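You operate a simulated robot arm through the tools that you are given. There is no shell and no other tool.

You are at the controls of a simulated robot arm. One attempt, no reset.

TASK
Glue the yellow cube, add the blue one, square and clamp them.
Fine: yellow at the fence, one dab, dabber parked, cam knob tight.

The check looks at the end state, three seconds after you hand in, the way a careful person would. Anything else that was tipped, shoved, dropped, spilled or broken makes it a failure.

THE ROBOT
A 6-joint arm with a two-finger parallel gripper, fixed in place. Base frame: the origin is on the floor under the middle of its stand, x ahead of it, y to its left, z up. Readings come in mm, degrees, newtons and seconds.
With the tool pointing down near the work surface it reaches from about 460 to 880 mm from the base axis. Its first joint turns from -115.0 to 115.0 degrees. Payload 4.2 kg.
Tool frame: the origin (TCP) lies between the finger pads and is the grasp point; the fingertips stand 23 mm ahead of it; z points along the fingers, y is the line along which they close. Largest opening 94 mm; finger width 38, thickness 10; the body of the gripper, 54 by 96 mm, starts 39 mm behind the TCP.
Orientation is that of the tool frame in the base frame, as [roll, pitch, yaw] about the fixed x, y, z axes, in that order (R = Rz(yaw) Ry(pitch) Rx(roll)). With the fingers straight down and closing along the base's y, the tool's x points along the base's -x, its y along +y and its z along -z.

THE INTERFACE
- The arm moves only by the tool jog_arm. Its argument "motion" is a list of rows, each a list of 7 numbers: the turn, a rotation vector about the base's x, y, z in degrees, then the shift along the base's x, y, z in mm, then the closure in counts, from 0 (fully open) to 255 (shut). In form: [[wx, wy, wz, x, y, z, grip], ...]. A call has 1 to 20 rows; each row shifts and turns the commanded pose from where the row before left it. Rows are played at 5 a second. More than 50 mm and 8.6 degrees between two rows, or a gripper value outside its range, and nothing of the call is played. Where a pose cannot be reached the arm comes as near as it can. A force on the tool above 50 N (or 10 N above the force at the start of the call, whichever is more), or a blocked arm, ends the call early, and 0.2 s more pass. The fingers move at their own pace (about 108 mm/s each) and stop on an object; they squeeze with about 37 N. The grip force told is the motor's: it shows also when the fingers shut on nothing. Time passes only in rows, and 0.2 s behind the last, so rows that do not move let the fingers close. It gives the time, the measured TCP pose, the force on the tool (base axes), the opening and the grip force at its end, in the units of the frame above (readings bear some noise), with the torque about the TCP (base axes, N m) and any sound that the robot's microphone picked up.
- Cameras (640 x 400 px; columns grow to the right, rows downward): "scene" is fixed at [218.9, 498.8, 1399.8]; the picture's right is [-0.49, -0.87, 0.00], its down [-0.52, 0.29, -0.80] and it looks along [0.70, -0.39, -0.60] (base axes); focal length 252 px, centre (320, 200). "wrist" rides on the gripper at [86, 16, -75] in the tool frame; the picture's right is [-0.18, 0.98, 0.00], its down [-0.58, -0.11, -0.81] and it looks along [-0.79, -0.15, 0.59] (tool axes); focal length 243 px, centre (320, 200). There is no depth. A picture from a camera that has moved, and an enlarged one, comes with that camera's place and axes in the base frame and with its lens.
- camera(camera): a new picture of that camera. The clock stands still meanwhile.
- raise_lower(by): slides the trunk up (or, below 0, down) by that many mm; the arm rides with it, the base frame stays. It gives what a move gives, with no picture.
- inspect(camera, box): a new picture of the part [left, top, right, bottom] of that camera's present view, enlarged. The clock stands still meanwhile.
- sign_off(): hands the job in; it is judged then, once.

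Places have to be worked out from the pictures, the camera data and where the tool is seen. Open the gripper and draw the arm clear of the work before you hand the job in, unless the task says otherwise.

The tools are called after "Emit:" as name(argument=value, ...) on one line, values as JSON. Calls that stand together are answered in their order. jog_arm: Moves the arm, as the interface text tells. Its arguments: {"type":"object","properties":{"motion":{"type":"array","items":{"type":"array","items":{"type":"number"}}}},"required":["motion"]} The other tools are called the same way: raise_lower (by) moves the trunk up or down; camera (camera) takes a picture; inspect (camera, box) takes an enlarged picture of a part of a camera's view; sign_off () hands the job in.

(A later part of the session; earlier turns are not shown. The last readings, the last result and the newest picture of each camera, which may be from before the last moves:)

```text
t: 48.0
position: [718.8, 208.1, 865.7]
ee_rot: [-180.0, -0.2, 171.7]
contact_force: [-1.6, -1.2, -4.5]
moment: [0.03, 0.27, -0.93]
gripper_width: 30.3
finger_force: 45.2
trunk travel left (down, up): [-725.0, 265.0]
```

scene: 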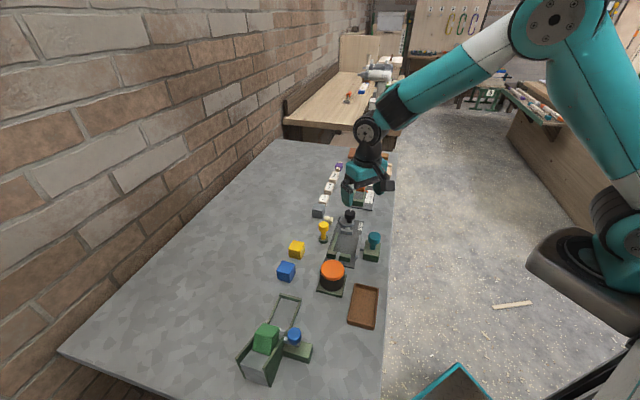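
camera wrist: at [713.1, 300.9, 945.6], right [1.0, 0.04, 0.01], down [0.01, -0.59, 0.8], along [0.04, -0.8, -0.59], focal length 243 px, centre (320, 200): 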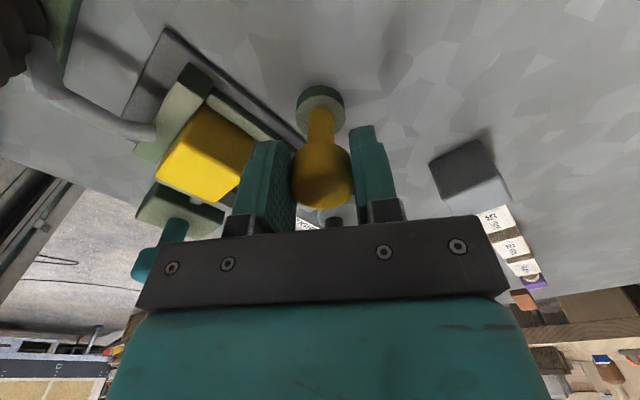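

Torque -0.93 N·m: the arm is against its park stop. I open and lift straight up to compare with the starting picture.

Emit:
jog_arm(motion=[[0, 0, 0, 0, 0, 0, 200], [0, 0, 0, 0, 0, 0, 100], [0, 0, 0, 0, 0, 0, 100], [0, 0, 0, 0, 0, 15, 100], [0, 0, 0, 0, 0, 25, 100], [0, 0, 0, 0, 0, 30, 100], [0, 0, 0, -30, 20, 20, 60], [0, 0, 0, -30, 20, 0, 60], [0, 0, 0, 0, 0, 0, 60]])

Emit:
inspect(camera="scene", box=[312, 205, 344, 245])

Emit:
inspect(camera="scene", box=[326, 222, 366, 252])

Emit:
camera(camera="wrist")

```text
t: 50.0
position: [657.3, 248.2, 956.1]
ee_rot: [-179.9, 0.0, 171.6]
contact_force: [-0.4, -0.2, 0.2]
moment: [0.0, 0.02, 0.03]
gripper_width: 71.8
finger_force: 0.1
trunk travel left (down, up): [-725.0, 265.0]
```

```text
10.00 times, centred on (328, 225) of scene
camera zoom: at [218.9, 498.8, 1399.8], right [-0.49, -0.87, 0.0], down [-0.52, 0.29, -0.8], along [0.7, -0.39, -0.6], focal length 2523 px, centre (240, -50)
```

zoom: 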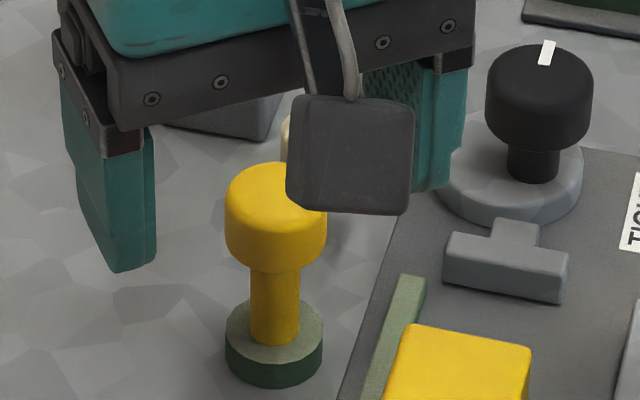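

```text
13.33 times, centred on (346, 237) of scene
camera zoom: at [218.9, 498.8, 1399.8], right [-0.49, -0.87, 0.0], down [-0.52, 0.29, -0.8], along [0.7, -0.39, -0.6], focal length 3364 px, centre (-27, -293)
```

zoom: 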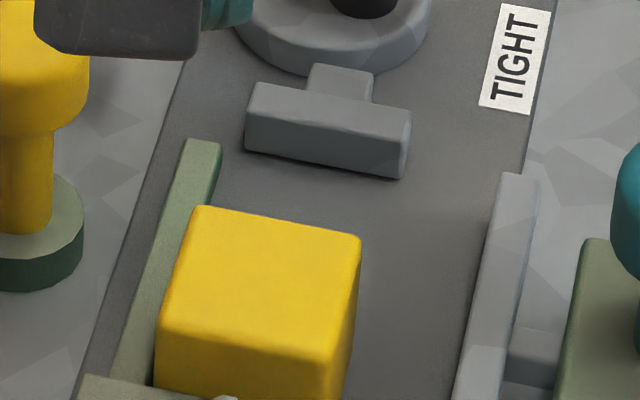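

```text
taken
camera wrist: at [574.4, 277.2, 1031.6], right [0.33, 0.95, 0.0], down [0.56, -0.19, 0.81], along [0.76, -0.26, -0.59], focal length 243 px, centre (320, 200)
```

wrist: 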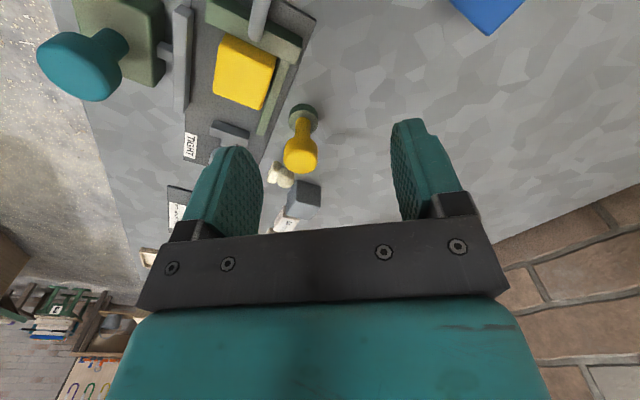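

The dabber looks parked; the scene view is partly blocked. Before adding blue I want to see yellow's glued face, so I swing the tool round to look from the cam side, staying above all the knobs.

Emit:
jog_arm(motion=[[0, 0, 8, 0.7, -14.8, -1.9, 0], [0, 0, 8, 0.7, -14.8, -1.9, 0], [0, 0, 8, 0.7, -14.8, -1.9, 0], [0, 0, 8, 0.7, -14.8, -1.9, 0], [0, 0, 8, 0.7, -14.8, -1.9, 0], [0, 0, 8, 0.7, -14.8, -1.9, 0], [0, 0, 8, 0.7, -14.8, -1.9, 0], [0, 0, 8, 0.7, -14.8, -1.9, 0], [0, 0, 8, 0.7, -14.8, -1.9, 0], [0, 0, 8, 0.7, -14.8, -1.9, 0], [0, 0, 8, 0.7, -14.8, -1.9, 0], [0, 0, 0, 0, 0, 0, 0]])

Emit:
camera(camera="wrist")

Emit:
inspect(camera="scene", box=[312, 205, 344, 245])

```text
t: 52.6
position: [664.5, 84.4, 933.1]
ee_rot: [180.0, -0.1, -100.4]
contact_force: [0.6, -1.0, 0.8]
moment: [0.02, -0.01, 0.0]
gripper_width: 93.8
finger_force: 0.0
trunk travel left (down, up): [-725.0, 265.0]
```

```text
taken
camera wrist: at [633.8, 3.7, 1009.7], right [-0.93, 0.36, 0.0], down [0.21, 0.55, 0.81], along [0.29, 0.75, -0.59], focal length 243 px, centre (320, 200)
```

wrist: 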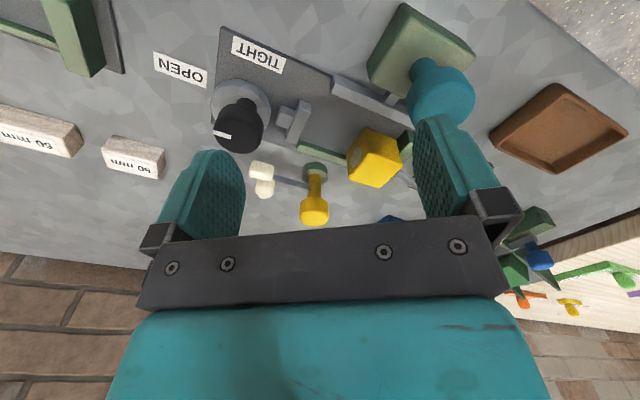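

```text
10.00 times, centred on (328, 225) of scene
camera zoom: at [218.9, 498.8, 1399.8], right [-0.49, -0.87, 0.0], down [-0.52, 0.29, -0.8], along [0.7, -0.39, -0.6], focal length 2523 px, centre (240, -50)
```

zoom: 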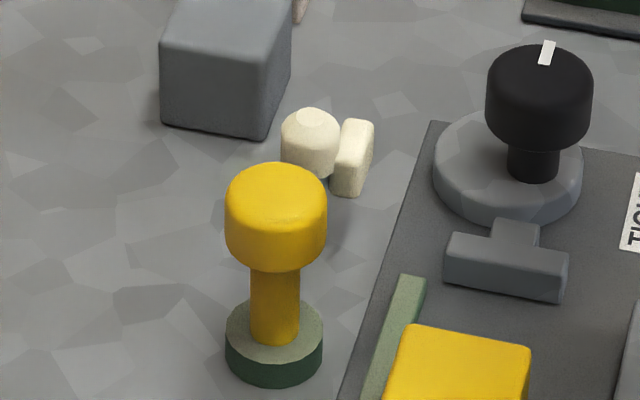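

The dabber is back exactly as at the start. Now I zoom on yellow's glued face, the cam, and the side pusher from this angle.

Emit:
inspect(camera="wrist", box=[330, 110, 426, 200])

Emit:
inspect(camera="wrist", box=[190, 20, 350, 170])

Emit:
inspect(camera="wrist", box=[310, 0, 490, 130])

```text
4.44 times, centred on (378, 155) of wrist
camera zoom: at [633.8, 3.7, 1009.7], right [-0.93, 0.36, 0.0], down [0.21, 0.55, 0.81], along [0.29, 0.75, -0.59], focal length 1078 px, centre (62, 400)
```

zoom: 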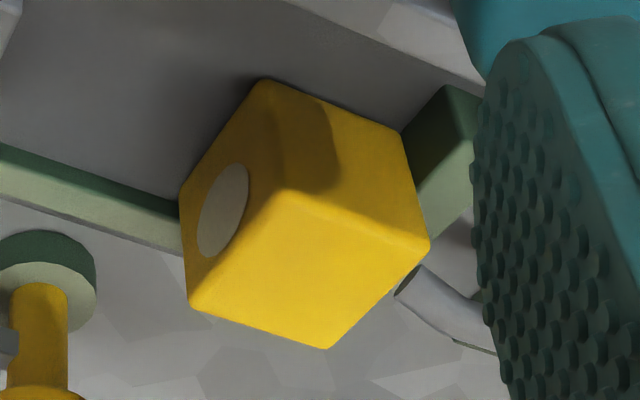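

```text
2.67 times, centred on (270, 95) of wrist
camera zoom: at [633.8, 3.7, 1009.7], right [-0.93, 0.36, 0.0], down [0.21, 0.55, 0.81], along [0.29, 0.75, -0.59], focal length 647 px, centre (453, 480)
```

zoom: 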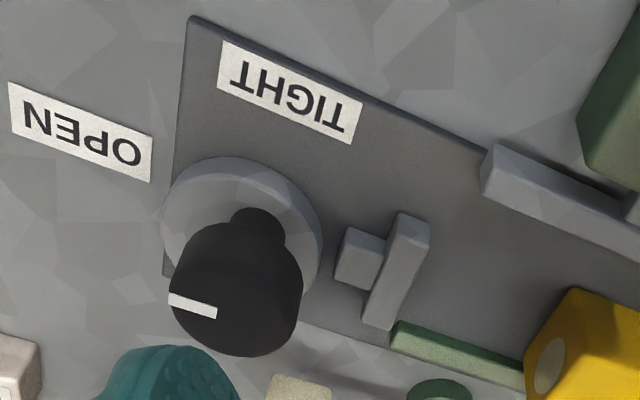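

```text
3.08 times, centred on (400, 65) of wrist
camera zoom: at [633.8, 3.7, 1009.7], right [-0.93, 0.36, 0.0], down [0.21, 0.55, 0.81], along [0.29, 0.75, -0.59], focal length 746 px, centre (74, 615)
```

zoom: 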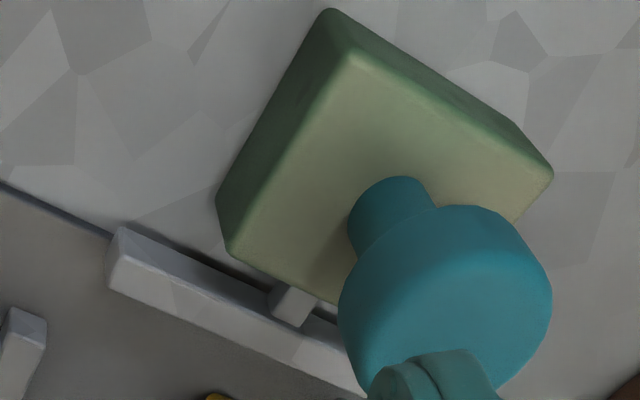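

A single round glue disc is visible in the middle of yellow's face: one dab done, dabber parked. Next, blue: I go over it, turning back to yaw 135 on the way.

Emit:
jog_arm(motion=[[0, 0, -7.8, -0.6, 16.2, 0, 0], [0, 0, -7.8, -0.6, 16.2, 0, 0], [0, 0, -7.8, -0.6, 16.2, 0, 0], [0, 0, -7.8, -0.6, 16.2, 0, 0], [0, 0, -7.8, -0.6, 16.2, 0, 0], [0, 0, -7.8, -0.6, 16.2, 0, 0], [0, 0, -7.8, -0.6, 16.2, 0, 0], [0, 0, -7.8, -0.6, 16.2, 0, 0], [0, 0, -7.8, -0.6, 16.2, 0, 0], [0, 0, -7.8, -0.6, 16.2, 0, 0], [0, 0, -7.8, -0.6, 16.2, 0, 0], [0, 0, -7.8, -0.6, 16.2, 0, 0], [0, 0, -7.8, -0.6, 16.2, 0, 0], [0, 0, -7.8, -0.6, 16.2, 0, 0], [0, 0, -7.8, -0.6, 16.2, 0, 0], [0, 0, -7.6, -0.6, 16.2, 0, 0], [0, 0, 0, -6, 15, -30, 0], [0, 0, 0, 0, 0, 0, 0]])

Emit:
camera(camera="wrist")

Emit:
inspect(camera="wrist", box=[240, 40, 400, 140])

```text
t: 56.4
position: [649.7, 358.6, 904.9]
ee_rot: [-180.0, 0.0, 134.9]
contact_force: [0.1, 0.0, 0.4]
moment: [0.0, 0.01, 0.0]
gripper_width: 94.0
finger_force: 0.0
trunk travel left (down, up): [-725.0, 265.0]
```

```text
taken
camera wrist: at [600.4, 432.2, 980.9], right [0.83, 0.56, 0.0], down [0.34, -0.49, 0.81], along [0.45, -0.66, -0.59], focal length 243 px, centre (320, 200)
```

wrist: 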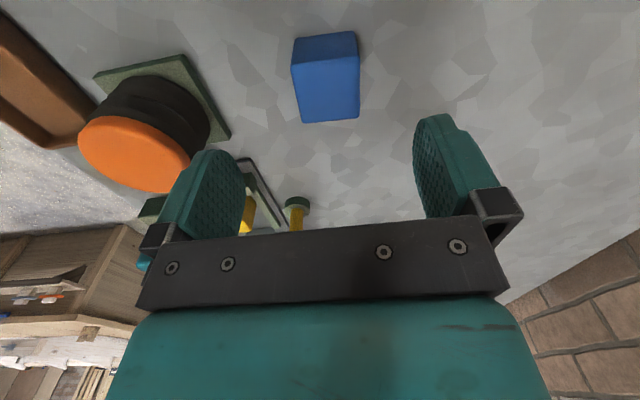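

```text
4.00 times, centred on (320, 90) of wrist
camera zoom: at [600.4, 432.2, 980.9], right [0.83, 0.56, 0.0], down [0.34, -0.49, 0.81], along [0.45, -0.66, -0.59], focal length 970 px, centre (320, 640)
```

zoom: 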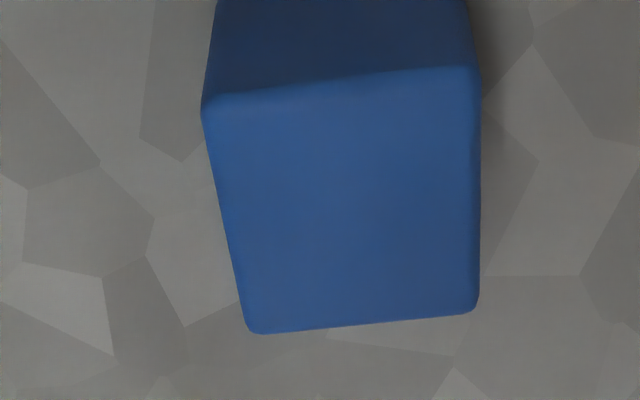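

Blue measures 40 mm, centred at (651,367), yaw ≈41.5°. I turn -3.5°, centre, descend and grip it the same way as yellow.

Emit:
jog_arm(motion=[[0, 0, -3.5, 1.3, 8.7, 0, 0], [0, 0, 0, 0, 0, -22, 0], [0, 0, 0, 0, 0, -22, 0], [0, 0, 0, 0, 0, -20, 0], [0, 0, 0, 0, 0, 0, 0]])

Emit:
camera(camera="wrist")

```text
t: 57.6
position: [651.6, 367.4, 841.1]
ee_rot: [-180.0, -0.1, 131.5]
contact_force: [0.7, 0.9, -0.2]
moment: [0.01, -0.02, -0.01]
gripper_width: 93.8
finger_force: 0.1
trunk travel left (down, up): [-725.0, 265.0]
```

```text
taken
camera wrist: at [605.9, 444.1, 916.4], right [0.86, 0.51, 0.0], down [0.31, -0.51, 0.81], along [0.41, -0.69, -0.59], focal length 243 px, centre (320, 200)
```

wrist: 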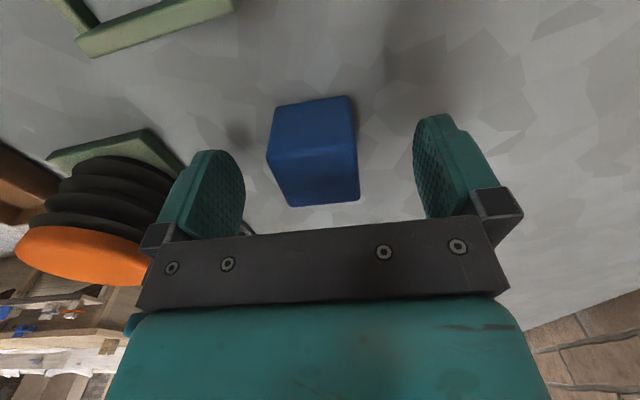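

Blue is between the pads, nothing else near. I close on it and lift.

Emit:
jog_arm(motion=[[0, 0, 0, 0, 0, 0, 120], [0, 0, 0, 0, 0, 0, 255], [0, 0, 0, 0, 0, 0, 255], [0, 0, 0, 0, 0, 0, 255], [0, 0, 0, 0, 0, 15, 255], [0, 0, 0, 0, 0, 25, 255], [0, 0, 0, 0, 0, 25, 255], [0, 0, 0, 0, 0, 25, 255], [0, 0, 0, 0, 0, 0, 255]])

Emit:
inspect(camera="wrist", box=[210, 80, 434, 220])

```text
t: 59.6
position: [651.5, 367.8, 931.3]
ee_rot: [-179.9, 0.0, 131.5]
contact_force: [-0.2, -0.8, -0.3]
moment: [-0.01, 0.01, 0.06]
gripper_width: 38.9
finger_force: 37.4
trunk travel left (down, up): [-725.0, 265.0]
```

```text
2.86 times, centred on (322, 150) of wrist
camera zoom: at [606.0, 443.9, 1006.6], right [0.86, 0.51, 0.0], down [0.31, -0.51, 0.81], along [0.41, -0.69, -0.59], focal length 693 px, centre (314, 343)
```

zoom: 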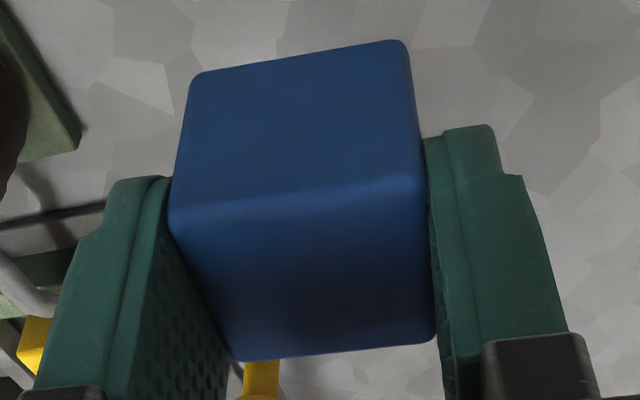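

Blue is held squarely (38.9 mm). I carry it at z≈931 over the gap between yellow and the cam follower, back at 45°.

Emit:
jog_arm(motion=[[0, 0, 1, 4, -35, 0, 255], [0, 0, 1, 4, -35, 0, 255], [0, 0, 1, 4, -35, 0, 255], [0, 0, 0.5, 4, -35, 0, 255], [0, 0, 0, 4, -35, 0, 255], [0, 0, 0, 4, -35.5, 0, 255], [0, 0, 0, 0, 0, 0, 255]])

Emit:
camera(camera="wrist")

Emit:
inspect(camera="wrist", box=[160, 0, 480, 200])

Emit:
inspect(camera="scene", box=[310, 205, 374, 245])

```text
t: 61.2
position: [674.6, 157.7, 929.7]
ee_rot: [180.0, -0.1, 135.1]
contact_force: [-0.6, -0.2, -0.5]
moment: [-0.01, -0.02, 0.01]
gripper_width: 38.7
finger_force: 36.6
trunk travel left (down, up): [-725.0, 265.0]
```

```text
taken
camera wrist: at [625.1, 230.6, 1006.6], right [0.82, 0.57, 0.0], down [0.34, -0.49, 0.81], along [0.45, -0.66, -0.59], focal length 243 px, centre (320, 200)
```

wrist: 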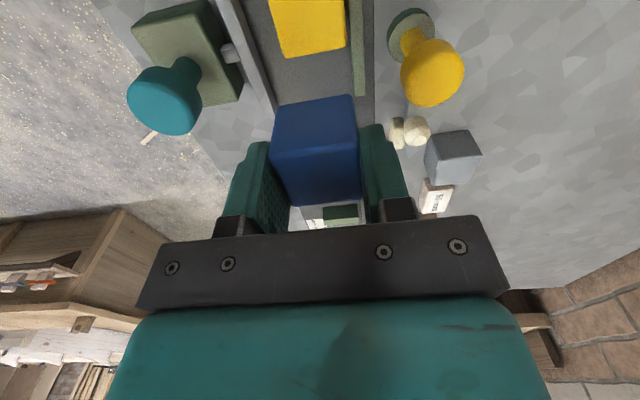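

```text
2.00 times, centred on (320, 100) of wrist
camera zoom: at [625.1, 230.6, 1006.6], right [0.82, 0.57, 0.0], down [0.34, -0.49, 0.81], along [0.45, -0.66, -0.59], focal length 485 px, centre (320, 400)
```

zoom: 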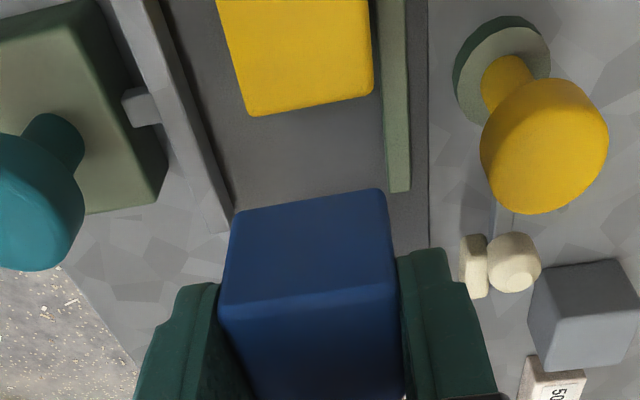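

```text
10.00 times, centred on (342, 225) of scene
camera zoom: at [218.9, 498.8, 1399.8], right [-0.49, -0.87, 0.0], down [-0.52, 0.29, -0.8], along [0.7, -0.39, -0.6], focal length 2523 px, centre (100, -50)
```

zoom: 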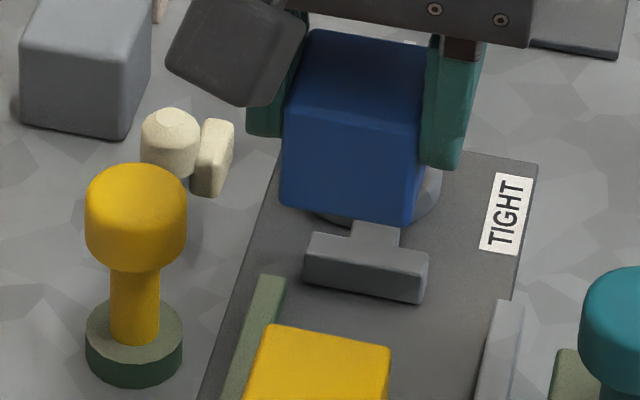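

Yellow's far face is at l≈-39.5 to -40.5; blue hangs about 2-3 mm beyond. I shift 1.5 mm away and lower to just above the plate.

Emit:
jog_arm(motion=[[0, 0, 0, 1.1, -1.1, -20, 255], [0, 0, 0, 0, 0, -25, 255], [0, 0, 0, 0, 0, -20, 255], [0, 0, 0, 0, 0, -10, 255], [0, 0, 0, 0, 0, 0, 255]])

Emit:
inspect(camera="scene", box=[320, 215, 368, 245])

Emit:
inspect(camera="wrist", box=[160, 0, 480, 200])

```text
t: 62.4
position: [676.7, 156.0, 853.9]
ee_rot: [-179.9, 0.0, 135.0]
contact_force: [-0.2, 1.0, -1.0]
moment: [0.0, 0.0, -0.03]
gripper_width: 38.9
finger_force: 36.8
trunk travel left (down, up): [-725.0, 265.0]
```

```text
13.33 times, centred on (344, 230) of scene
camera zoom: at [218.9, 498.8, 1399.8], right [-0.49, -0.87, 0.0], down [-0.52, 0.29, -0.8], along [0.7, -0.39, -0.6], focal length 3364 px, centre (0, -200)
```

zoom: 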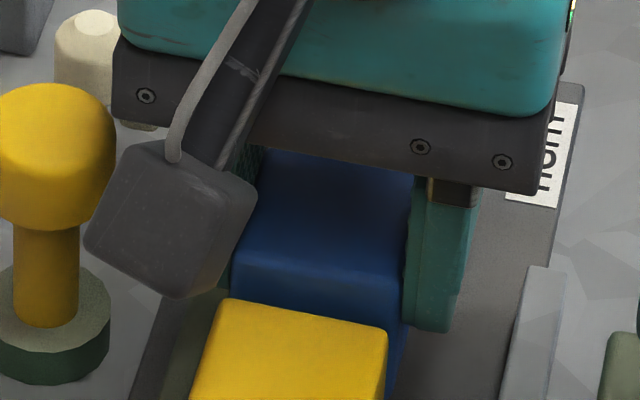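

```text
2.00 times, centred on (320, 100) of wrist
camera zoom: at [626.8, 229.0, 931.0], right [0.82, 0.57, 0.0], down [0.34, -0.49, 0.81], along [0.45, -0.66, -0.59], focal length 485 px, centre (320, 400)
```

zoom: 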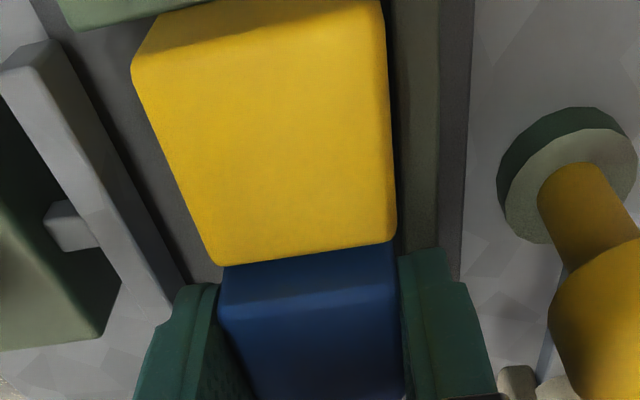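

No contact yet. I lower the last millimetres.

Emit:
jog_arm(motion=[[0, 0, 0, 0, 0, -3, 255], [0, 0, 0, 0, 0, -3, 255], [0, 0, 0, 0, 0, -1, 255], [0, 0, 0, 0, 0, 0, 255]])

Emit:
jog_arm(motion=[[0, 0, 0, 0, 0, -0.7, 255], [0, 0, 0, 0, 0, 0, 255]])

```text
t: 63.4
position: [675.9, 155.6, 847.4]
ee_rot: [180.0, -0.2, 135.1]
contact_force: [1.3, 0.6, -0.5]
moment: [-0.05, 0.01, 0.0]
gripper_width: 39.1
finger_force: 36.9
trunk travel left (down, up): [-725.0, 265.0]
```

```text
t: 64.0
position: [676.4, 155.9, 847.6]
ee_rot: [179.9, -0.1, 135.1]
contact_force: [0.1, 0.3, -0.2]
moment: [-0.01, 0.0, -0.01]
gripper_width: 38.6
finger_force: 37.0
trunk travel left (down, up): [-725.0, 265.0]
```

Emit:
jog_arm(motion=[[0, 0, 0, 0, 0, -0.8, 255], [0, 0, 0, 0, 0, 0, 255]])

Emit:
jog_arm(motion=[[0, 0, 0, 0, 0, -0.6, 255], [0, 0, 0, 0, 0, 0, 255]])

```text
t: 64.6
position: [676.0, 155.3, 846.2]
ee_rot: [180.0, -0.2, 135.0]
contact_force: [0.0, -0.9, 0.1]
moment: [0.01, -0.02, -0.01]
gripper_width: 39.1
finger_force: 36.8
trunk travel left (down, up): [-725.0, 265.0]
```

```text
t: 65.2
position: [675.6, 156.4, 845.9]
ee_rot: [-179.9, -0.1, 135.0]
contact_force: [-0.3, -0.3, 4.7]
moment: [0.01, 0.07, 0.05]
gripper_width: 38.9
finger_force: 37.6
trunk travel left (down, up): [-725.0, 265.0]
```

Blue rests on the plate (4.7 N). Still holding it, I unload slightly and slide it toward yellow until it touches.

Emit:
jog_arm(motion=[[0, 0, 0, 0, 0, 0.4, 255], [0, 0, 0, -0.7, 0.7, 0, 255], [0, 0, 0, -0.7, 0.7, 0, 255], [0, 0, 0, 0, 0, 0, 255]])

Emit:
jog_arm(motion=[[0, 0, 0, -0.7, 0.7, 0, 255], [0, 0, 0, 0, 0, 0, 255]])

```text
t: 66.2
position: [675.8, 157.3, 846.7]
ee_rot: [-180.0, -0.1, 135.0]
contact_force: [1.4, -0.9, 1.6]
moment: [-0.01, -0.02, 0.01]
gripper_width: 39.0
finger_force: 37.4
trunk travel left (down, up): [-725.0, 265.0]
```

```text
t: 66.8
position: [673.7, 157.9, 846.8]
ee_rot: [180.0, 0.0, 135.1]
contact_force: [0.2, -0.4, 2.0]
moment: [-0.02, -0.03, 0.0]
gripper_width: 38.9
finger_force: 37.3
trunk travel left (down, up): [-725.0, 265.0]
```

Emit:
jog_arm(motion=[[0, 0, 0, -0.6, 0.6, 0, 255], [0, 0, 0, 0, 0, 0, 255]])

Emit:
jog_arm(motion=[[0, 0, 0, -0.5, 0.5, 0, 255], [0, 0, 0, 0, 0, 0, 255]])

```text
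t: 67.4
position: [673.1, 157.7, 846.5]
ee_rot: [-180.0, 0.0, 134.9]
contact_force: [2.2, -1.0, 2.5]
moment: [-0.01, -0.01, 0.0]
gripper_width: 38.9
finger_force: 36.8
trunk travel left (down, up): [-725.0, 265.0]
```

```text
t: 68.0
position: [674.2, 157.5, 846.8]
ee_rot: [179.9, -0.1, 134.9]
contact_force: [5.1, -4.0, 0.7]
moment: [-0.09, -0.14, -0.02]
gripper_width: 38.9
finger_force: 37.2
trunk travel left (down, up): [-725.0, 265.0]
```

6 N along the channel: blue touches yellow's glued face. I release with a small opening and rise straight up.

Emit:
jog_arm(motion=[[0, 0, 0, 0, 0, 0, 200], [0, 0, 0, 0, 0, 0, 118], [0, 0, 0, 0, 0, 0, 118], [0, 0, 0, 0, 0, 0, 118], [0, 0, 0, 0, 0, 10, 118], [0, 0, 0, 0, 0, 20, 118], [0, 0, 0, 0, 0, 25, 118], [0, 0, 0, 0, 0, 30, 118], [0, 0, 0, 0, 0, 0, 118]])

Emit:
camera(camera="wrist")

Emit:
inspect(camera="wrist", box=[180, 0, 420, 150])

Emit:
inspect(camera="scene", box=[310, 215, 374, 255])

```text
t: 70.0
position: [672.1, 159.3, 932.3]
ee_rot: [-179.9, -0.1, 135.0]
contact_force: [-0.3, 0.4, 0.7]
moment: [0.01, -0.03, 0.01]
gripper_width: 50.8
finger_force: 0.0
trunk travel left (down, up): [-725.0, 265.0]
```

```text
taken
camera wrist: at [622.9, 232.5, 1008.2], right [0.82, 0.57, 0.0], down [0.34, -0.49, 0.81], along [0.45, -0.66, -0.59], focal length 243 px, centre (320, 200)
```

wrist: 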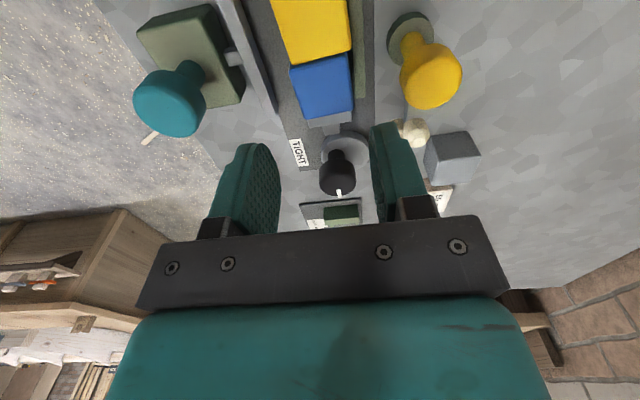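

```text
2.67 times, centred on (300, 75) of wrist
camera zoom: at [622.9, 232.5, 1008.2], right [0.82, 0.57, 0.0], down [0.34, -0.49, 0.81], along [0.45, -0.66, -0.59], focal length 647 px, centre (373, 533)
```

zoom: 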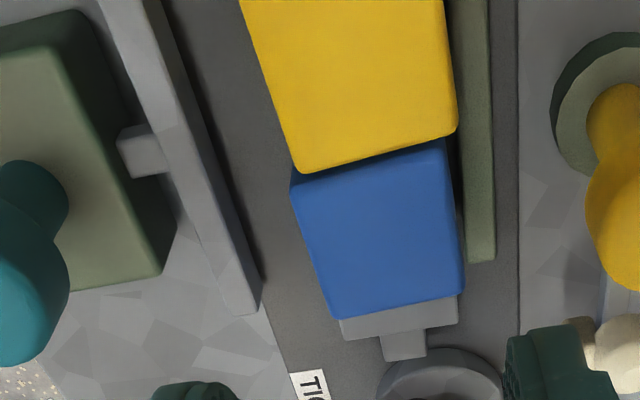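

```text
10.00 times, centred on (342, 235) of scene
camera zoom: at [218.9, 498.8, 1399.8], right [-0.49, -0.87, 0.0], down [-0.52, 0.29, -0.8], along [0.7, -0.39, -0.6], focal length 2523 px, centre (100, -150)
```

zoom: 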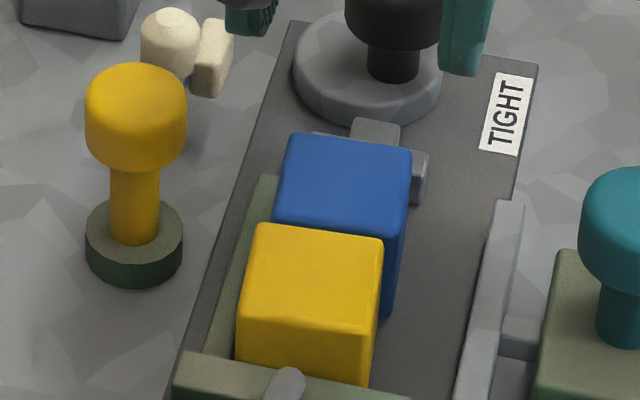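

Blue is in and touching yellow. Now I study the teal pusher to see how it moves before touching it.

Emit:
inspect(camera="scene", box=[352, 228, 392, 266])

Emit:
inspect(camera="wrist", box=[120, 0, 290, 145])

Emit:
inspect(camera="scene", box=[320, 225, 368, 255])

```text
10.53 times, centred on (372, 247) of scene
camera zoom: at [218.9, 498.8, 1399.8], right [-0.49, -0.87, 0.0], down [-0.52, 0.29, -0.8], along [0.7, -0.39, -0.6], focal length 2655 px, centre (-227, -295)
```

zoom: 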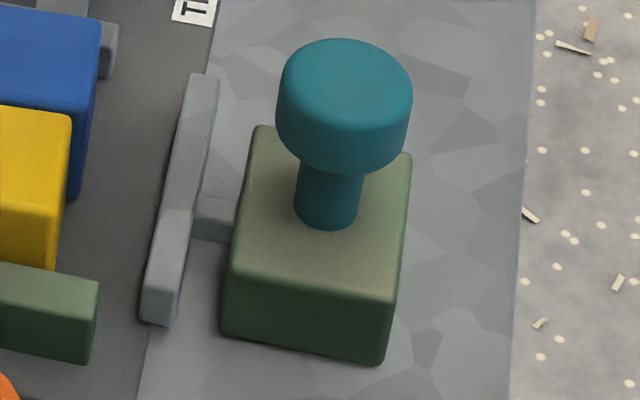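

```text
2.76 times, centred on (205, 72) of wrist
camera zoom: at [622.9, 232.5, 1008.2], right [0.82, 0.57, 0.0], down [0.34, -0.49, 0.81], along [0.45, -0.66, -0.59], focal length 669 px, centre (637, 552)
```

zoom: 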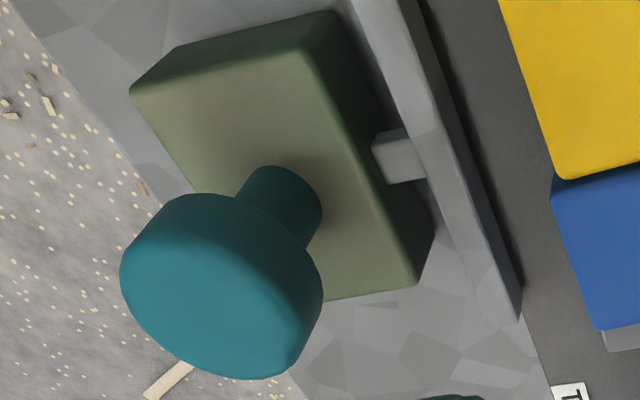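

```text
13.33 times, centred on (344, 240) of scene
camera zoom: at [218.9, 498.8, 1399.8], right [-0.49, -0.87, 0.0], down [-0.52, 0.29, -0.8], along [0.7, -0.39, -0.6], focal length 3364 px, centre (0, -333)
```

zoom: 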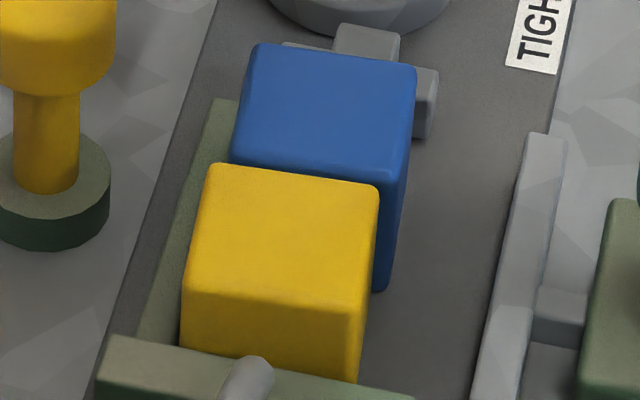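

The teal head stands on a post in a fixed block with a grey stub to the jaw; how it works isn't visible. I move above it for an accurate fix.

Emit:
jog_arm(motion=[[0, 0, 0, -24, -17, 8, 60], [0, 0, 0, -25, -17, 6, 60], [0, 0, 0, -25, -17, 6, 60], [0, 0, 0, 0, 0, 0, 60]])

Emit:
camera(camera="wrist")

Emit:
inspect(camera="wrist", box=[220, 0, 420, 125])

```text
t: 71.0
position: [599.8, 108.3, 952.1]
ee_rot: [180.0, 0.0, 134.9]
contact_force: [-0.2, 0.0, 0.5]
moment: [0.03, -0.01, 0.02]
gripper_width: 71.7
finger_force: 0.2
trunk travel left (down, up): [-725.0, 265.0]
```

```text
taken
camera wrist: at [549.0, 182.7, 1027.0], right [0.82, 0.57, 0.0], down [0.34, -0.49, 0.81], along [0.45, -0.66, -0.59], focal length 243 px, centre (320, 200)
```

wrist: 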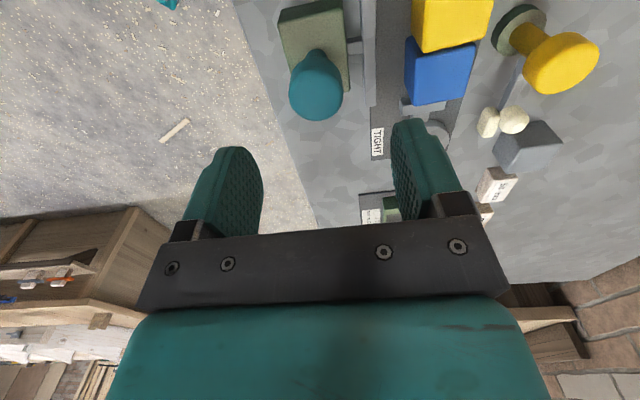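

```text
3.20 times, centred on (320, 62) of wrist
camera zoom: at [549.0, 182.7, 1027.0], right [0.82, 0.57, 0.0], down [0.34, -0.49, 0.81], along [0.45, -0.66, -0.59], focal length 776 px, centre (320, 640)
```

zoom: 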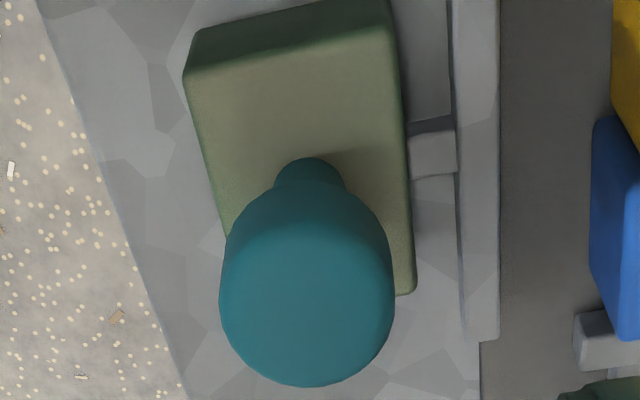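

The teal axis is at about (597,108), top z≈875, centred on its block with no slot; a 37 mm mushroom head suggests a push button. I test by pressing very gently from above with closed fingers.

Emit:
jog_arm(motion=[[0, 0, 0, -2.5, 0, -15, 255], [0, 0, 0, 0, 0, -20, 255], [0, 0, 0, 0, 0, -10, 255], [0, 0, 0, 0, 0, 0, 255]])

Emit:
inspect(camera="scene", box=[348, 222, 396, 262])

```text
t: 72.0
position: [596.1, 109.0, 906.8]
ee_rot: [180.0, -0.1, 135.0]
contact_force: [0.3, -0.1, 0.0]
moment: [-0.01, -0.02, -0.03]
gripper_width: 0.0
finger_force: 37.0
trunk travel left (down, up): [-725.0, 265.0]
```

```text
10.00 times, centred on (372, 242) of scene
camera zoom: at [218.9, 498.8, 1399.8], right [-0.49, -0.87, 0.0], down [-0.52, 0.29, -0.8], along [0.7, -0.39, -0.6], focal length 2523 px, centre (-200, -220)
```

zoom: 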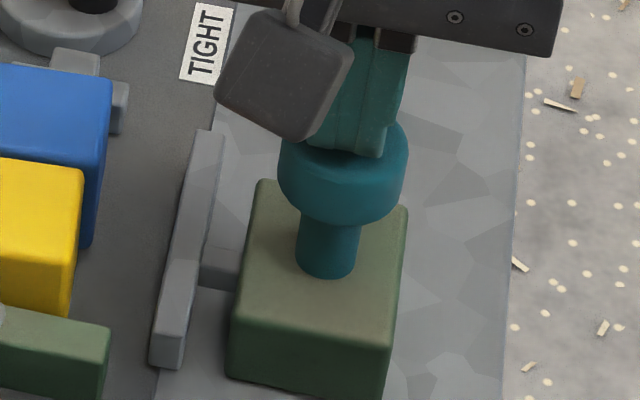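

Emit:
jog_arm(motion=[[0, 0, 0, 0, 0, -3, 255], [0, 0, 0, 0, 0, -3, 255], [0, 0, 0, 0, 0, -2, 255], [0, 0, 0, 0, 0, 0, 255]])

Emit:
jog_arm(motion=[[0, 0, 0, 0, 0, -1, 255], [0, 0, 0, 0, 0, 0, 255]])

```text
t: 73.0
position: [596.4, 109.0, 898.5]
ee_rot: [179.9, 0.0, 135.1]
contact_force: [-1.0, -0.1, 1.4]
moment: [-0.02, 0.03, 0.0]
gripper_width: 0.1
finger_force: 37.4
trunk travel left (down, up): [-725.0, 265.0]
```

```text
t: 73.6
position: [596.7, 108.5, 897.9]
ee_rot: [-180.0, -0.2, 135.0]
contact_force: [-0.3, -0.4, 2.5]
moment: [-0.03, -0.02, -0.03]
gripper_width: 0.1
finger_force: 36.5
trunk travel left (down, up): [-725.0, 265.0]
```

Contact at ≈898 and the force rises only gently (1.4→2.5 N per mm) — it gives like a spring plunger. I press a little more and watch the jaw.

Emit:
jog_arm(motion=[[0, 0, 0, 0, 0, -1.5, 255], [0, 0, 0, 0, 0, -1.5, 255], [0, 0, 0, 0, 0, 0, 255]])

Emit:
inspect(camera="scene", box=[332, 222, 396, 262])

```text
t: 74.4
position: [597.9, 107.6, 895.6]
ee_rot: [-180.0, -0.1, 135.0]
contact_force: [1.4, 0.3, 1.3]
moment: [-0.01, -0.05, 0.02]
gripper_width: 0.0
finger_force: 37.2
trunk travel left (down, up): [-725.0, 265.0]
```

```text
10.00 times, centred on (364, 242) of scene
camera zoom: at [218.9, 498.8, 1399.8], right [-0.49, -0.87, 0.0], down [-0.52, 0.29, -0.8], along [0.7, -0.39, -0.6], focal length 2523 px, centre (-120, -220)
```

zoom: 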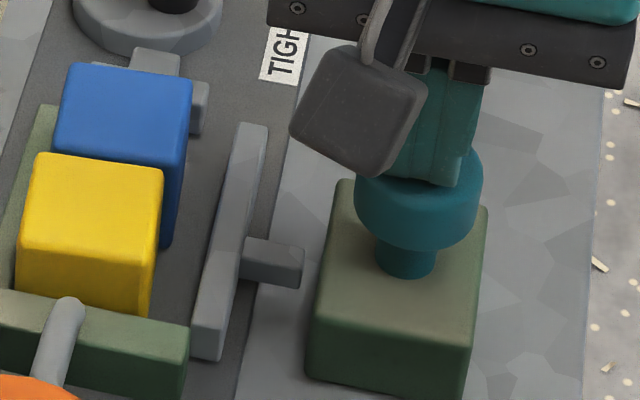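

Pressing drives the jaw inward — that is the squaring plunger. I continue down a millimetre at a time.

Emit:
jog_arm(motion=[[0, 0, 0, 0, 0, -1, 255], [0, 0, 0, 0, 0, -1, 255], [0, 0, 0, 0, 0, 0, 255]])

Emit:
inspect(camera="scene", box=[332, 222, 396, 262])

```text
t: 75.2
position: [596.3, 108.0, 892.2]
ee_rot: [-180.0, -0.1, 135.1]
contact_force: [-0.2, 0.5, 2.5]
moment: [-0.01, -0.01, 0.0]
gripper_width: 0.1
finger_force: 36.9
trunk travel left (down, up): [-725.0, 265.0]
```

```text
10.00 times, centred on (364, 242) of scene
camera zoom: at [218.9, 498.8, 1399.8], right [-0.49, -0.87, 0.0], down [-0.52, 0.29, -0.8], along [0.7, -0.39, -0.6], focal length 2523 px, centre (-120, -220)
```

zoom: 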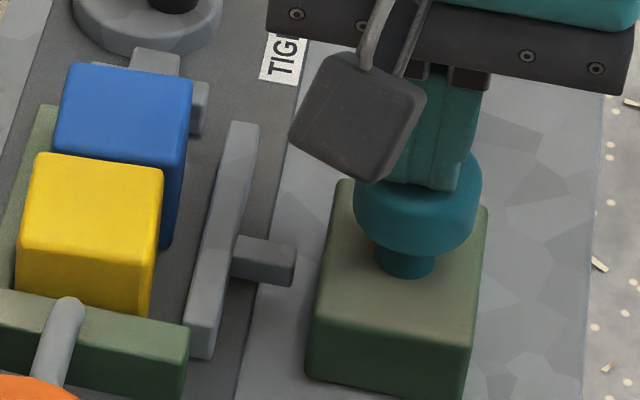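

Emit:
jog_arm(motion=[[0, 0, 0, 0, 0, -1, 255], [0, 0, 0, 0, 0, -1, 255], [0, 0, 0, 0, 0, -1, 255], [0, 0, 0, 0, 0, 0, 255]])

Emit:
inspect(camera="scene", box=[332, 222, 396, 262])

```text
t: 76.2
position: [597.0, 108.7, 889.7]
ee_rot: [-180.0, -0.1, 135.0]
contact_force: [0.4, 1.3, 2.1]
moment: [-0.03, -0.04, 0.0]
gripper_width: 0.0
finger_force: 37.0
trunk travel left (down, up): [-725.0, 265.0]
```

```text
10.00 times, centred on (364, 242) of scene
camera zoom: at [218.9, 498.8, 1399.8], right [-0.49, -0.87, 0.0], down [-0.52, 0.29, -0.8], along [0.7, -0.39, -0.6], focal length 2523 px, centre (-120, -220)
```

zoom: 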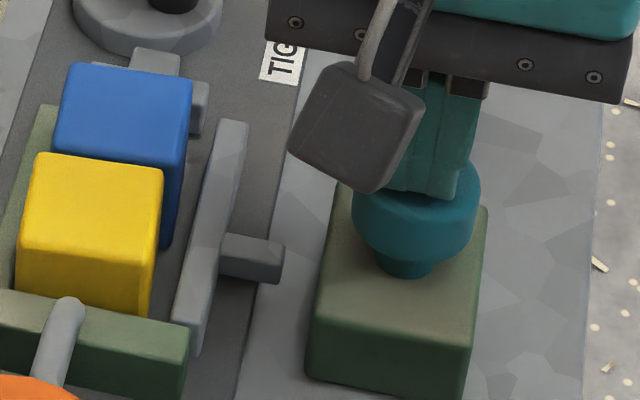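

Emit:
jog_arm(motion=[[0, 0, 0, 0, 0, -1, 255], [0, 0, 0, 0, 0, -1, 255], [0, 0, 0, 0, 0, 0, 255]])

Emit:
inspect(camera="scene", box=[332, 222, 396, 262])

```text
t: 77.0
position: [595.7, 107.4, 887.5]
ee_rot: [-179.9, -0.1, 135.0]
contact_force: [1.1, 0.3, 2.2]
moment: [0.01, -0.06, 0.03]
gripper_width: 0.0
finger_force: 36.5
trunk travel left (down, up): [-725.0, 265.0]
```

```text
10.00 times, centred on (364, 242) of scene
camera zoom: at [218.9, 498.8, 1399.8], right [-0.49, -0.87, 0.0], down [-0.52, 0.29, -0.8], along [0.7, -0.39, -0.6], focal length 2523 px, centre (-120, -220)
```

zoom: 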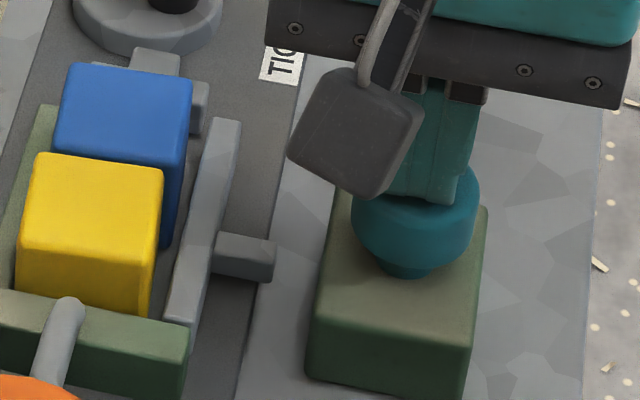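

Emit:
jog_arm(motion=[[0, 0, 0, 0, 0, -1, 255], [0, 0, 0, 0, 0, -0.5, 255], [0, 0, 0, 0, 0, 0, 255]])

Emit:
inspect(camera="scene", box=[332, 222, 396, 262])

```text
t: 77.8
position: [596.3, 108.2, 886.7]
ee_rot: [-179.9, -0.2, 135.0]
contact_force: [0.7, -0.4, 2.7]
moment: [-0.03, -0.03, 0.0]
gripper_width: 0.2
finger_force: 37.3
trunk travel left (down, up): [-725.0, 265.0]
```

```text
10.00 times, centred on (364, 242) of scene
camera zoom: at [218.9, 498.8, 1399.8], right [-0.49, -0.87, 0.0], down [-0.52, 0.29, -0.8], along [0.7, -0.39, -0.6], focal length 2523 px, centre (-120, -220)
```

zoom: 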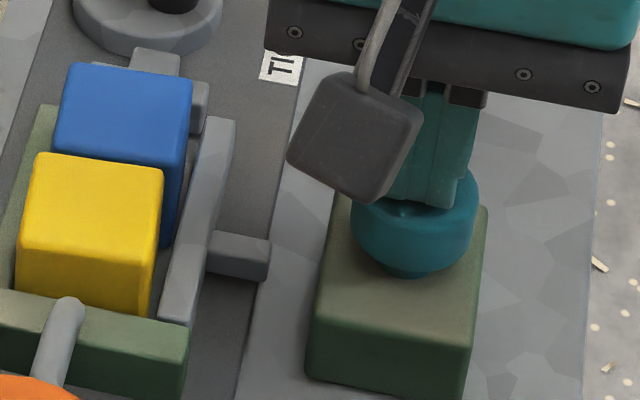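

Emit:
jog_arm(motion=[[0, 0, 0, 0, 0, -1, 255], [0, 0, 0, 0, 0, -0.5, 255], [0, 0, 0, 0, 0, 0, 255]])

Emit:
inspect(camera="scene", box=[332, 222, 396, 262])

```text
t: 78.6
position: [597.6, 109.2, 884.2]
ee_rot: [-180.0, -0.2, 135.0]
contact_force: [-1.3, 0.0, 3.7]
moment: [-0.05, 0.02, -0.03]
gripper_width: 0.0
finger_force: 37.3
trunk travel left (down, up): [-725.0, 265.0]
```

```text
10.00 times, centred on (364, 242) of scene
camera zoom: at [218.9, 498.8, 1399.8], right [-0.49, -0.87, 0.0], down [-0.52, 0.29, -0.8], along [0.7, -0.39, -0.6], focal length 2523 px, centre (-120, -220)
```

zoom: 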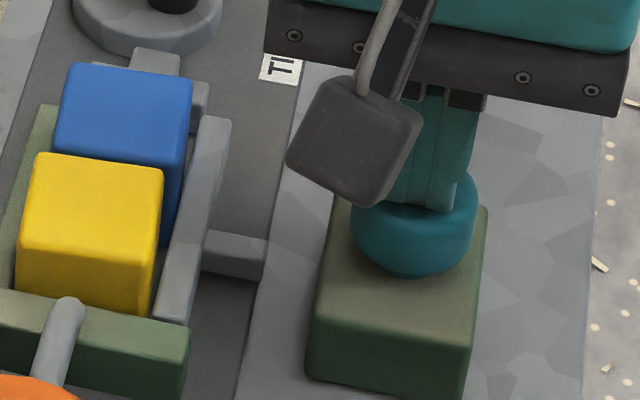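

Emit:
jog_arm(motion=[[0, 0, 0, 0, 0, -0.7, 255], [0, 0, 0, 0, 0, -0.7, 255], [0, 0, 0, 0, 0, 0, 255]])

Emit:
jog_arm(motion=[[0, 0, 0, 0, 0, -0.7, 255], [0, 0, 0, 0, 0, -0.7, 255], [0, 0, 0, 0, 0, 0, 255]])

Emit:
inspect(camera="scene", box=[332, 222, 396, 262])

```text
t: 79.4
position: [596.0, 106.7, 883.2]
ee_rot: [180.0, -0.2, 135.1]
contact_force: [-1.6, 1.3, 3.6]
moment: [-0.01, 0.0, 0.03]
gripper_width: 0.0
finger_force: 36.7
trunk travel left (down, up): [-725.0, 265.0]
```

```text
t: 80.2
position: [596.3, 106.8, 881.9]
ee_rot: [-180.0, -0.1, 135.0]
contact_force: [-1.2, 0.7, 3.6]
moment: [-0.03, -0.04, -0.02]
gripper_width: 0.0
finger_force: 37.3
trunk travel left (down, up): [-725.0, 265.0]
```

```text
10.00 times, centred on (364, 242) of scene
camera zoom: at [218.9, 498.8, 1399.8], right [-0.49, -0.87, 0.0], down [-0.52, 0.29, -0.8], along [0.7, -0.39, -0.6], focal length 2523 px, centre (-120, -220)
```

zoom: 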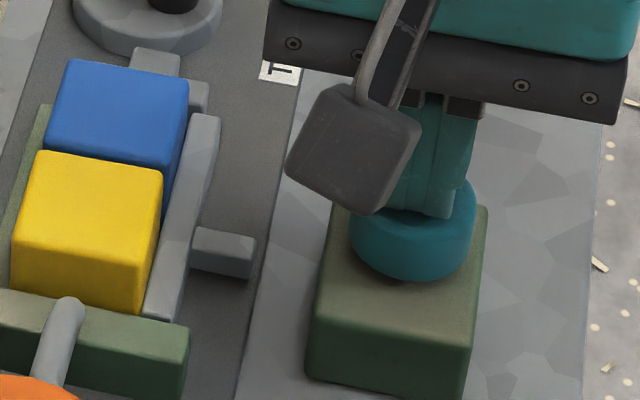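

The jaw now moves the cubes toward the rail. I keep pressing until the force rises firmly.

Emit:
jog_arm(motion=[[0, 0, 0, 0, 0, -0.7, 255], [0, 0, 0, 0, 0, 0, 255]])

Emit:
jog_arm(motion=[[0, 0, 0, 0, 0, -0.7, 255], [0, 0, 0, 0, 0, 0, 255]])

Emit:
inspect(camera="scene", box=[332, 222, 396, 262])

```text
t: 80.8
position: [597.5, 107.5, 881.2]
ee_rot: [-180.0, -0.1, 134.9]
contact_force: [0.4, 1.0, 3.8]
moment: [0.0, 0.0, -0.01]
gripper_width: 0.2
finger_force: 36.5
trunk travel left (down, up): [-725.0, 265.0]
```

```text
t: 81.4
position: [596.1, 107.5, 881.3]
ee_rot: [-180.0, -0.1, 135.0]
contact_force: [0.6, -0.5, 11.2]
moment: [-0.1, -0.12, 0.12]
gripper_width: 0.0
finger_force: 36.7
trunk travel left (down, up): [-725.0, 265.0]
```

```text
10.00 times, centred on (364, 242) of scene
camera zoom: at [218.9, 498.8, 1399.8], right [-0.49, -0.87, 0.0], down [-0.52, 0.29, -0.8], along [0.7, -0.39, -0.6], focal length 2523 px, centre (-120, -220)
```

zoom: 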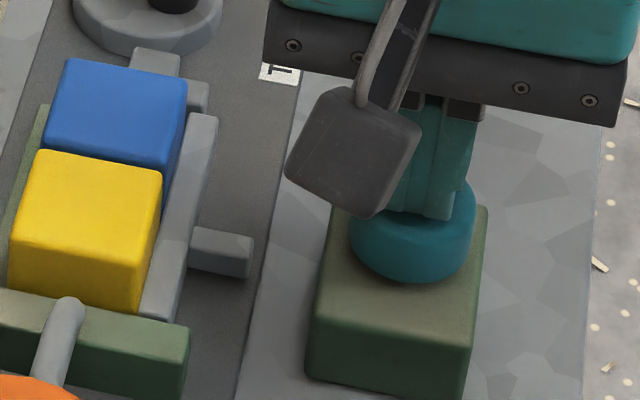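

11 N: both cubes are now pinched between jaw and rail. One more small press to square them firmly.

Emit:
jog_arm(motion=[[0, 0, 0, 0, 0, -0.7, 255], [0, 0, 0, 0, 0, 0, 255]])

Emit:
inspect(camera="scene", box=[324, 222, 372, 252])

```text
t: 82.0
position: [597.5, 108.5, 880.9]
ee_rot: [179.9, -0.1, 135.0]
contact_force: [-0.2, -2.5, 25.4]
moment: [-0.14, -0.05, 0.1]
gripper_width: 0.3
finger_force: 36.6
trunk travel left (down, up): [-725.0, 265.0]
```

```text
13.33 times, centred on (348, 237) of scene
camera zoom: at [218.9, 498.8, 1399.8], right [-0.49, -0.87, 0.0], down [-0.52, 0.29, -0.8], along [0.7, -0.39, -0.6], focal length 3364 px, centre (-53, -293)
```

zoom: 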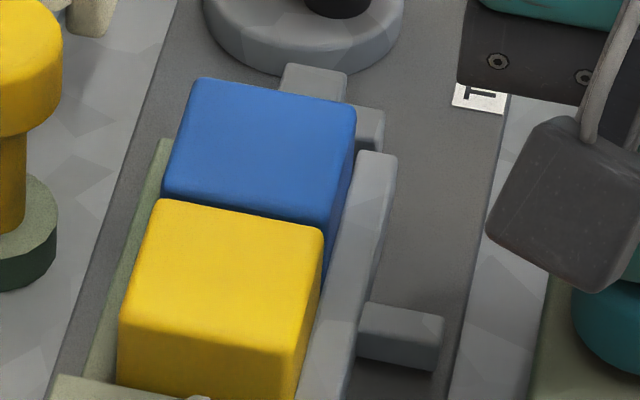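

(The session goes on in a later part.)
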